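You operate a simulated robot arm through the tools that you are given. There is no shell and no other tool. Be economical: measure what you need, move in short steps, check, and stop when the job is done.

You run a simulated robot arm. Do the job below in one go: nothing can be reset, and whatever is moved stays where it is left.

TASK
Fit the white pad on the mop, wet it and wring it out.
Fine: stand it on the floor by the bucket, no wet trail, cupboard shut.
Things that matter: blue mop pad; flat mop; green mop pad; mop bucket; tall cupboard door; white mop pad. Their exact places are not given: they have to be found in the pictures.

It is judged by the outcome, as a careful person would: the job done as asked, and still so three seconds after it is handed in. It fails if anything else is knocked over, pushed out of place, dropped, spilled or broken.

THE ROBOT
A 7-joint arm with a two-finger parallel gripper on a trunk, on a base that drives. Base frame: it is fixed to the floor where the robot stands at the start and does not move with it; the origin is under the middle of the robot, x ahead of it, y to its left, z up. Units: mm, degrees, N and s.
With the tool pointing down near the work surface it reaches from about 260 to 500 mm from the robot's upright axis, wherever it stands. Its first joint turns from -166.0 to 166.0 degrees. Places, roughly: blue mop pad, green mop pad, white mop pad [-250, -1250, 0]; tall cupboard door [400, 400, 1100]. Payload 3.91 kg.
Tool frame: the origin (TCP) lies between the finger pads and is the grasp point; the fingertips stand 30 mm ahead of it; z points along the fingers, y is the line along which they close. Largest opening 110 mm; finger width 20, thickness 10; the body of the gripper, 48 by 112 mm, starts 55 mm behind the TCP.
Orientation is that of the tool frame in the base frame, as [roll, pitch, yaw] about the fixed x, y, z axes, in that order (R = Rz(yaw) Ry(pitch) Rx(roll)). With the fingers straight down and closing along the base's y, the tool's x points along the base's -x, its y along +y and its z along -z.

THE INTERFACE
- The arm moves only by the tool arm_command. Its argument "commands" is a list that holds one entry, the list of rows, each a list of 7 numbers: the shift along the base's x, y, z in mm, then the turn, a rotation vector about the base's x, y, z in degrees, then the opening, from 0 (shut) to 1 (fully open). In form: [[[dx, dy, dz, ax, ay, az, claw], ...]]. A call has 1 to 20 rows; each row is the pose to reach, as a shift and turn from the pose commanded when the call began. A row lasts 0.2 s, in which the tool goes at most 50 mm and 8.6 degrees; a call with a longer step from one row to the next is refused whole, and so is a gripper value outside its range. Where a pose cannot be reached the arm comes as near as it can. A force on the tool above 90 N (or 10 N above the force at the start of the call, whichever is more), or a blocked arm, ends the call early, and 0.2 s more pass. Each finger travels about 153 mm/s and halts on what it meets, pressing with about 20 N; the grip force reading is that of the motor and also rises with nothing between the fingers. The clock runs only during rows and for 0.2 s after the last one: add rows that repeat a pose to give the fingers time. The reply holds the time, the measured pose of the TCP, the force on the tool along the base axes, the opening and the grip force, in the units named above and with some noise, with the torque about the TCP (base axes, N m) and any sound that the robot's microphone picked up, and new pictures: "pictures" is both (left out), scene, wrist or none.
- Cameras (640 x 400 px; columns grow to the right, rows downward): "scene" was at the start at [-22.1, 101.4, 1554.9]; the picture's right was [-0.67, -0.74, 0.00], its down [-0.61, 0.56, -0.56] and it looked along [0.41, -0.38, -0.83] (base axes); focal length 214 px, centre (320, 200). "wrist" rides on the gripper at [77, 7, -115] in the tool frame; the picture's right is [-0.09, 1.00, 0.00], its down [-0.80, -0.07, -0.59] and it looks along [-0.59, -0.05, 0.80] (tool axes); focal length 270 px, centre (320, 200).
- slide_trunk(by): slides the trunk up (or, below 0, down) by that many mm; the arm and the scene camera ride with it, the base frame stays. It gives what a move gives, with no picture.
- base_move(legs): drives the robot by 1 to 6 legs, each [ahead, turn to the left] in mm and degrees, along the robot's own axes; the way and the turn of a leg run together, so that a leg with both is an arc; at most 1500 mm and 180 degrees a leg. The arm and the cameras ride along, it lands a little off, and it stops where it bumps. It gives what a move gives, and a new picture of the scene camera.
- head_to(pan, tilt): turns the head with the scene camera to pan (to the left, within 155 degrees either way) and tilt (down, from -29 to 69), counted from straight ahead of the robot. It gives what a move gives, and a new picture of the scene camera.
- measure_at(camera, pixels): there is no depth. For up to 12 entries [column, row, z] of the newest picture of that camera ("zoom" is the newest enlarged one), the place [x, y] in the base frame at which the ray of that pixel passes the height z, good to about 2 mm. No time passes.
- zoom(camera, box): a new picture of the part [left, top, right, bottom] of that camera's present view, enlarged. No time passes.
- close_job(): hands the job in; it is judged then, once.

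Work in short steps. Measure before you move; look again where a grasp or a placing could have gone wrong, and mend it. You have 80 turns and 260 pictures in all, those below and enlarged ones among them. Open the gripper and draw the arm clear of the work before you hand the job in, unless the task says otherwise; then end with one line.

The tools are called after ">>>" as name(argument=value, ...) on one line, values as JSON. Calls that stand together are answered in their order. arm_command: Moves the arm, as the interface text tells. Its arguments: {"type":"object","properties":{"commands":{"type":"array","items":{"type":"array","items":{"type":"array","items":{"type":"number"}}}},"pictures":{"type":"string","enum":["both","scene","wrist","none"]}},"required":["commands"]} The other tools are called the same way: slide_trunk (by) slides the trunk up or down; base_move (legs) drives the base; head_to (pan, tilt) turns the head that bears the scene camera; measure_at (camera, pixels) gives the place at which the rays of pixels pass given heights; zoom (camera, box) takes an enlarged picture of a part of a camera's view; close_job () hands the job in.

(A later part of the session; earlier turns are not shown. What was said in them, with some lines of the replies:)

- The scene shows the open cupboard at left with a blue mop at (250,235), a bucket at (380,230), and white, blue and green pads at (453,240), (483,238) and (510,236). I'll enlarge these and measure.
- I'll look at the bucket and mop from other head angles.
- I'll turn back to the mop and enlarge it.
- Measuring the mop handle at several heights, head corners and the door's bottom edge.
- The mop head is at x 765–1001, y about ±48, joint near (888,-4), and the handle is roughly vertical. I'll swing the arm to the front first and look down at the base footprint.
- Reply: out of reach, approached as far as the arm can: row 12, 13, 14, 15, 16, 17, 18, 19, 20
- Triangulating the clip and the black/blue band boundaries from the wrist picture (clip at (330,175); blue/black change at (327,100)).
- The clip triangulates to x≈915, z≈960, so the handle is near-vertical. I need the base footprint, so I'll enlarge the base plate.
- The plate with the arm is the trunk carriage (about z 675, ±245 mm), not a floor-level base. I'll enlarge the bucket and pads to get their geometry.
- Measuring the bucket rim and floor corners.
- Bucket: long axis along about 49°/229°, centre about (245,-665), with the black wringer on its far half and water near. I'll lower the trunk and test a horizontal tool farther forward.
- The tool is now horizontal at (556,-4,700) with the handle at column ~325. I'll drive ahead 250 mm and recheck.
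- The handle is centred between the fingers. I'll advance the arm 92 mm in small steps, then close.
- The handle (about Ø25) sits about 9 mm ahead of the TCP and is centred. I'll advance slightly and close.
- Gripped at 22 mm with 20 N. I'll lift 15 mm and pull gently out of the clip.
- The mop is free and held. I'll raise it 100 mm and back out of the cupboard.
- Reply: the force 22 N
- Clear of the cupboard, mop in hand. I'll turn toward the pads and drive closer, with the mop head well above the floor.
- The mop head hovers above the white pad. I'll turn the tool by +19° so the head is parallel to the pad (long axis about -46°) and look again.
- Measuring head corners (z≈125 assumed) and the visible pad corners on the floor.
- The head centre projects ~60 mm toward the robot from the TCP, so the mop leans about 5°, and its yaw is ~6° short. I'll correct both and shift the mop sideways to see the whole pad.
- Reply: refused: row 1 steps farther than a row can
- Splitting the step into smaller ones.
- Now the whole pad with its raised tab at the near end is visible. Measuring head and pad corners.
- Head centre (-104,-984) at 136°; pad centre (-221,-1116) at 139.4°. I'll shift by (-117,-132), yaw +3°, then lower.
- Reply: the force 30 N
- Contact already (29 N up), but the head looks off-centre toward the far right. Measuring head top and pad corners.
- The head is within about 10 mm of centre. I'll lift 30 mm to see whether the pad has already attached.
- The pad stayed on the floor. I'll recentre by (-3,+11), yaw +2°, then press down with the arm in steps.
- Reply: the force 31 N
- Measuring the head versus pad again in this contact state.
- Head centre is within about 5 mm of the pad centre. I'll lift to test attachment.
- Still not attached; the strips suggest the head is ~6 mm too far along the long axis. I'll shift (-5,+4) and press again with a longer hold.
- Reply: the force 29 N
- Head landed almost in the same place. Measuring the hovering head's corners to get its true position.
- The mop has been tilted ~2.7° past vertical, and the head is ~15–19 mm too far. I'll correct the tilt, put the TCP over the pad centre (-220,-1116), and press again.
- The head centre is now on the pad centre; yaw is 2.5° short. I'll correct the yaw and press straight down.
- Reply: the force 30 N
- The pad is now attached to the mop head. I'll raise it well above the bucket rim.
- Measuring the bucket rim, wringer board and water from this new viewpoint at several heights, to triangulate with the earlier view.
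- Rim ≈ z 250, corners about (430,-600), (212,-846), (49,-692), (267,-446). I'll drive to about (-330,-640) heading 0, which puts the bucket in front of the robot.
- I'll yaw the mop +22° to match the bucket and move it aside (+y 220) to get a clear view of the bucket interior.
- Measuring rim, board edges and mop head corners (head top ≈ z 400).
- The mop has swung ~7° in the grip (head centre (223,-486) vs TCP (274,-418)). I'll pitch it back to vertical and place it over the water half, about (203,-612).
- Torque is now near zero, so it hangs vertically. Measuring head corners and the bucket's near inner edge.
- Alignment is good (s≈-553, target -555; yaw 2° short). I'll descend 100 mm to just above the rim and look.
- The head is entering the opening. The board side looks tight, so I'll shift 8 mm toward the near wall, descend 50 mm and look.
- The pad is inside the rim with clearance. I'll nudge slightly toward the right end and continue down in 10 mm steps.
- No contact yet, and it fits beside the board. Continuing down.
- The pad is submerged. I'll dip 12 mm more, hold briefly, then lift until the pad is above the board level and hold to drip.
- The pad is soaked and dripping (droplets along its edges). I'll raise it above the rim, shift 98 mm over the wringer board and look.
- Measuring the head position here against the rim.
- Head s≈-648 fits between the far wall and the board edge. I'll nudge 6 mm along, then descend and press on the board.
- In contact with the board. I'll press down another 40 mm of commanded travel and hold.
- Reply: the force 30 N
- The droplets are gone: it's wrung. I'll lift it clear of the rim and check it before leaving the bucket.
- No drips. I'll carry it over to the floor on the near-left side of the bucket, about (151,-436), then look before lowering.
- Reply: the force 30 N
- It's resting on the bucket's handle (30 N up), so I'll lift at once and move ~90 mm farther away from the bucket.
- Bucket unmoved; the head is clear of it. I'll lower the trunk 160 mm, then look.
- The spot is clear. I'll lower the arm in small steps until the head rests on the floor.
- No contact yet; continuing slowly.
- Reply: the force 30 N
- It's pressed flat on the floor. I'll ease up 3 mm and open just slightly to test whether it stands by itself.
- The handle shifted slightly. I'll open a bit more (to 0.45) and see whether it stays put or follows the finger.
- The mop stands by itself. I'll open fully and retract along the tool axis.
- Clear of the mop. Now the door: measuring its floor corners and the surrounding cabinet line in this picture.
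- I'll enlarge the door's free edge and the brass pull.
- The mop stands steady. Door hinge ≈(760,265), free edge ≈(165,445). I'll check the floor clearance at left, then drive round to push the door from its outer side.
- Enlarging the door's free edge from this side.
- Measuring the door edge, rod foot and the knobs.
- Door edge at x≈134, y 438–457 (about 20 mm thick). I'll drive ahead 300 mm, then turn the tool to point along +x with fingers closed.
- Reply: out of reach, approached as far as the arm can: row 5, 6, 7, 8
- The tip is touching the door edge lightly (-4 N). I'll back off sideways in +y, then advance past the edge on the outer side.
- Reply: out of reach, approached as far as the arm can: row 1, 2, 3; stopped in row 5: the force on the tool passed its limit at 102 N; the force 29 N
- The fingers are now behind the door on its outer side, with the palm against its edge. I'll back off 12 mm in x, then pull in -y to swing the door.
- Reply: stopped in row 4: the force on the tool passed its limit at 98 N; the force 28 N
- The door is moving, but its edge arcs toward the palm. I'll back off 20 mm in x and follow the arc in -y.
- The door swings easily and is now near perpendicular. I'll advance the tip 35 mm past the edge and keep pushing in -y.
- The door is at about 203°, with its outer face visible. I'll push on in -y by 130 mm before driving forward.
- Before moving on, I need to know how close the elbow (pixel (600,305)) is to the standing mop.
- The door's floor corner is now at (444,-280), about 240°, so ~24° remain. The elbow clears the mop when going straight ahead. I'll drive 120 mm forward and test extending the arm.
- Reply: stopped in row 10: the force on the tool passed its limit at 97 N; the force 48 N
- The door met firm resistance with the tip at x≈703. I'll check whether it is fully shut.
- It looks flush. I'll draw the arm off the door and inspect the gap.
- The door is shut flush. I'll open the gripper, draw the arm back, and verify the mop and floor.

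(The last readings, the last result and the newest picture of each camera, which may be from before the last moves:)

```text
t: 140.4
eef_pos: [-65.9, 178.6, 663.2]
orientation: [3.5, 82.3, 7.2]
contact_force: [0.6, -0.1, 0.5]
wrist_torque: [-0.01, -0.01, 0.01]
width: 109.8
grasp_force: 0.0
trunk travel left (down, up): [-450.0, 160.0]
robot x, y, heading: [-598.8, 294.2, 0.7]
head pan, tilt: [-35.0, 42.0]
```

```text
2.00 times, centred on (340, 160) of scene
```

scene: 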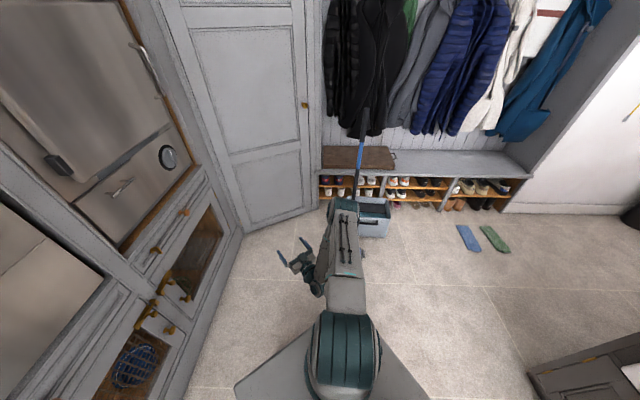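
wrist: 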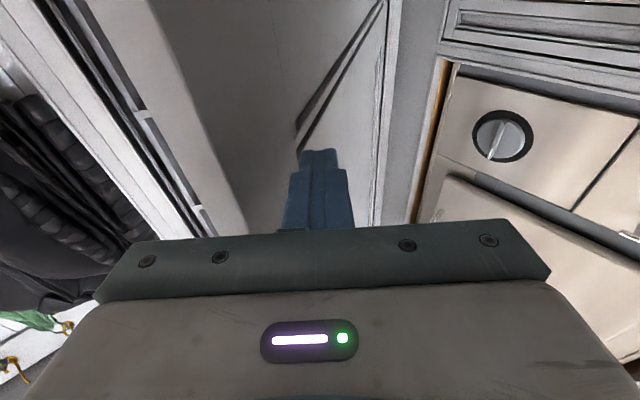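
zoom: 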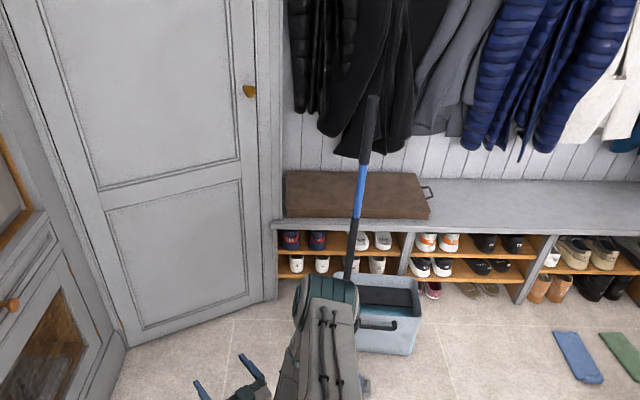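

The mop is upright and the door shut; the arm hides the mop head. A small base turn will give a last look at it.

>>> base_move(legs=[[0, 30]])

>>> head_to(pan=-65, tilt=45)

>>> zoom(camera="scene", box=[240, 100, 440, 260])

```text
t: 142.3
eef_pos: [-79.0, 462.9, 663.8]
orientation: [3.4, 82.3, 37.4]
contact_force: [0.4, -0.2, 0.1]
wrist_torque: [0.03, -0.03, 0.0]
width: 110.2
grasp_force: 0.1
trunk travel left (down, up): [-450.0, 160.0]
robot x, y, heading: [-598.2, 295.8, 30.9]
head pan, tilt: [-35.0, 42.0]
```

scene: 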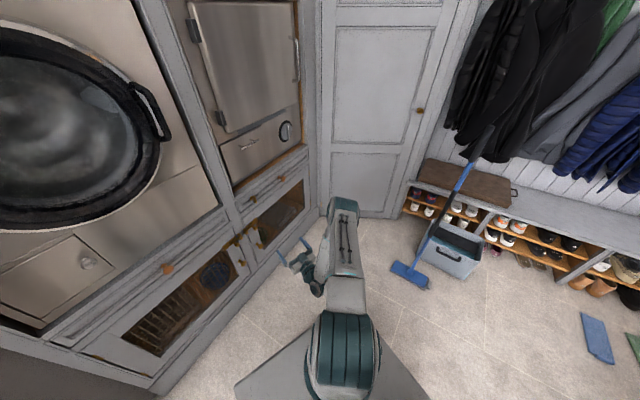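

```text
t: 143.2
eef_pos: [-78.6, 461.7, 663.7]
orientation: [3.4, 82.3, 37.3]
contact_force: [0.5, -0.4, -0.3]
wrist_torque: [-0.02, 0.0, 0.01]
width: 109.7
grasp_force: 0.0
trunk travel left (down, up): [-450.0, 160.0]
robot x, y, heading: [-596.2, 295.7, 30.7]
head pan, tilt: [-65.0, 45.0]
```

scene: 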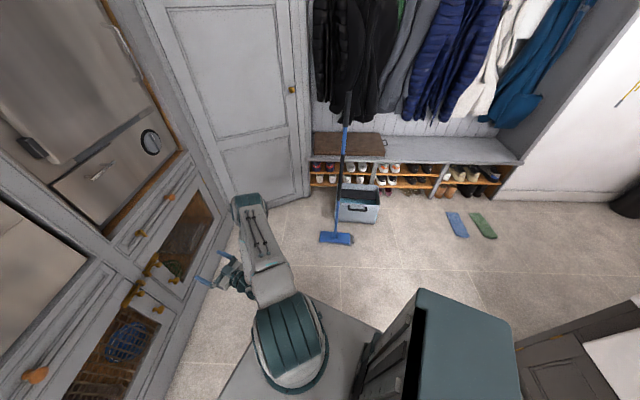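

```text
2.50 times, centred on (340, 180) of scene
5 turns are left
```

zoom: 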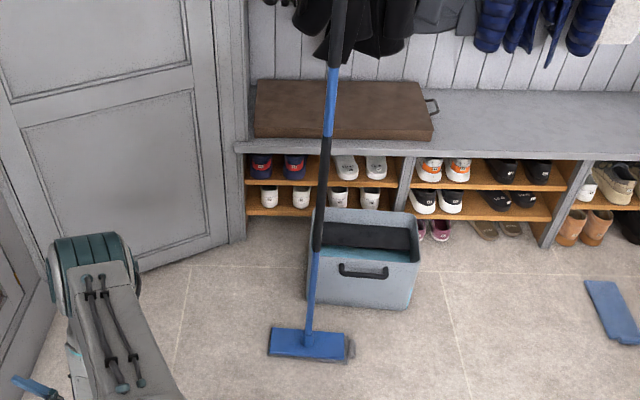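

The mop stands on its wrung pad beside the bucket, the floor is dry, the cupboard is shut, the other pads are in place and the gripper is open and clear. I'm handing the job in.

>>> close_job()

```text
The job is handed in.
```

The white pad is on the mop, wetted and wrung out, and the mop stands on the floor by the bucket with no wet trail and the cupboard shut.
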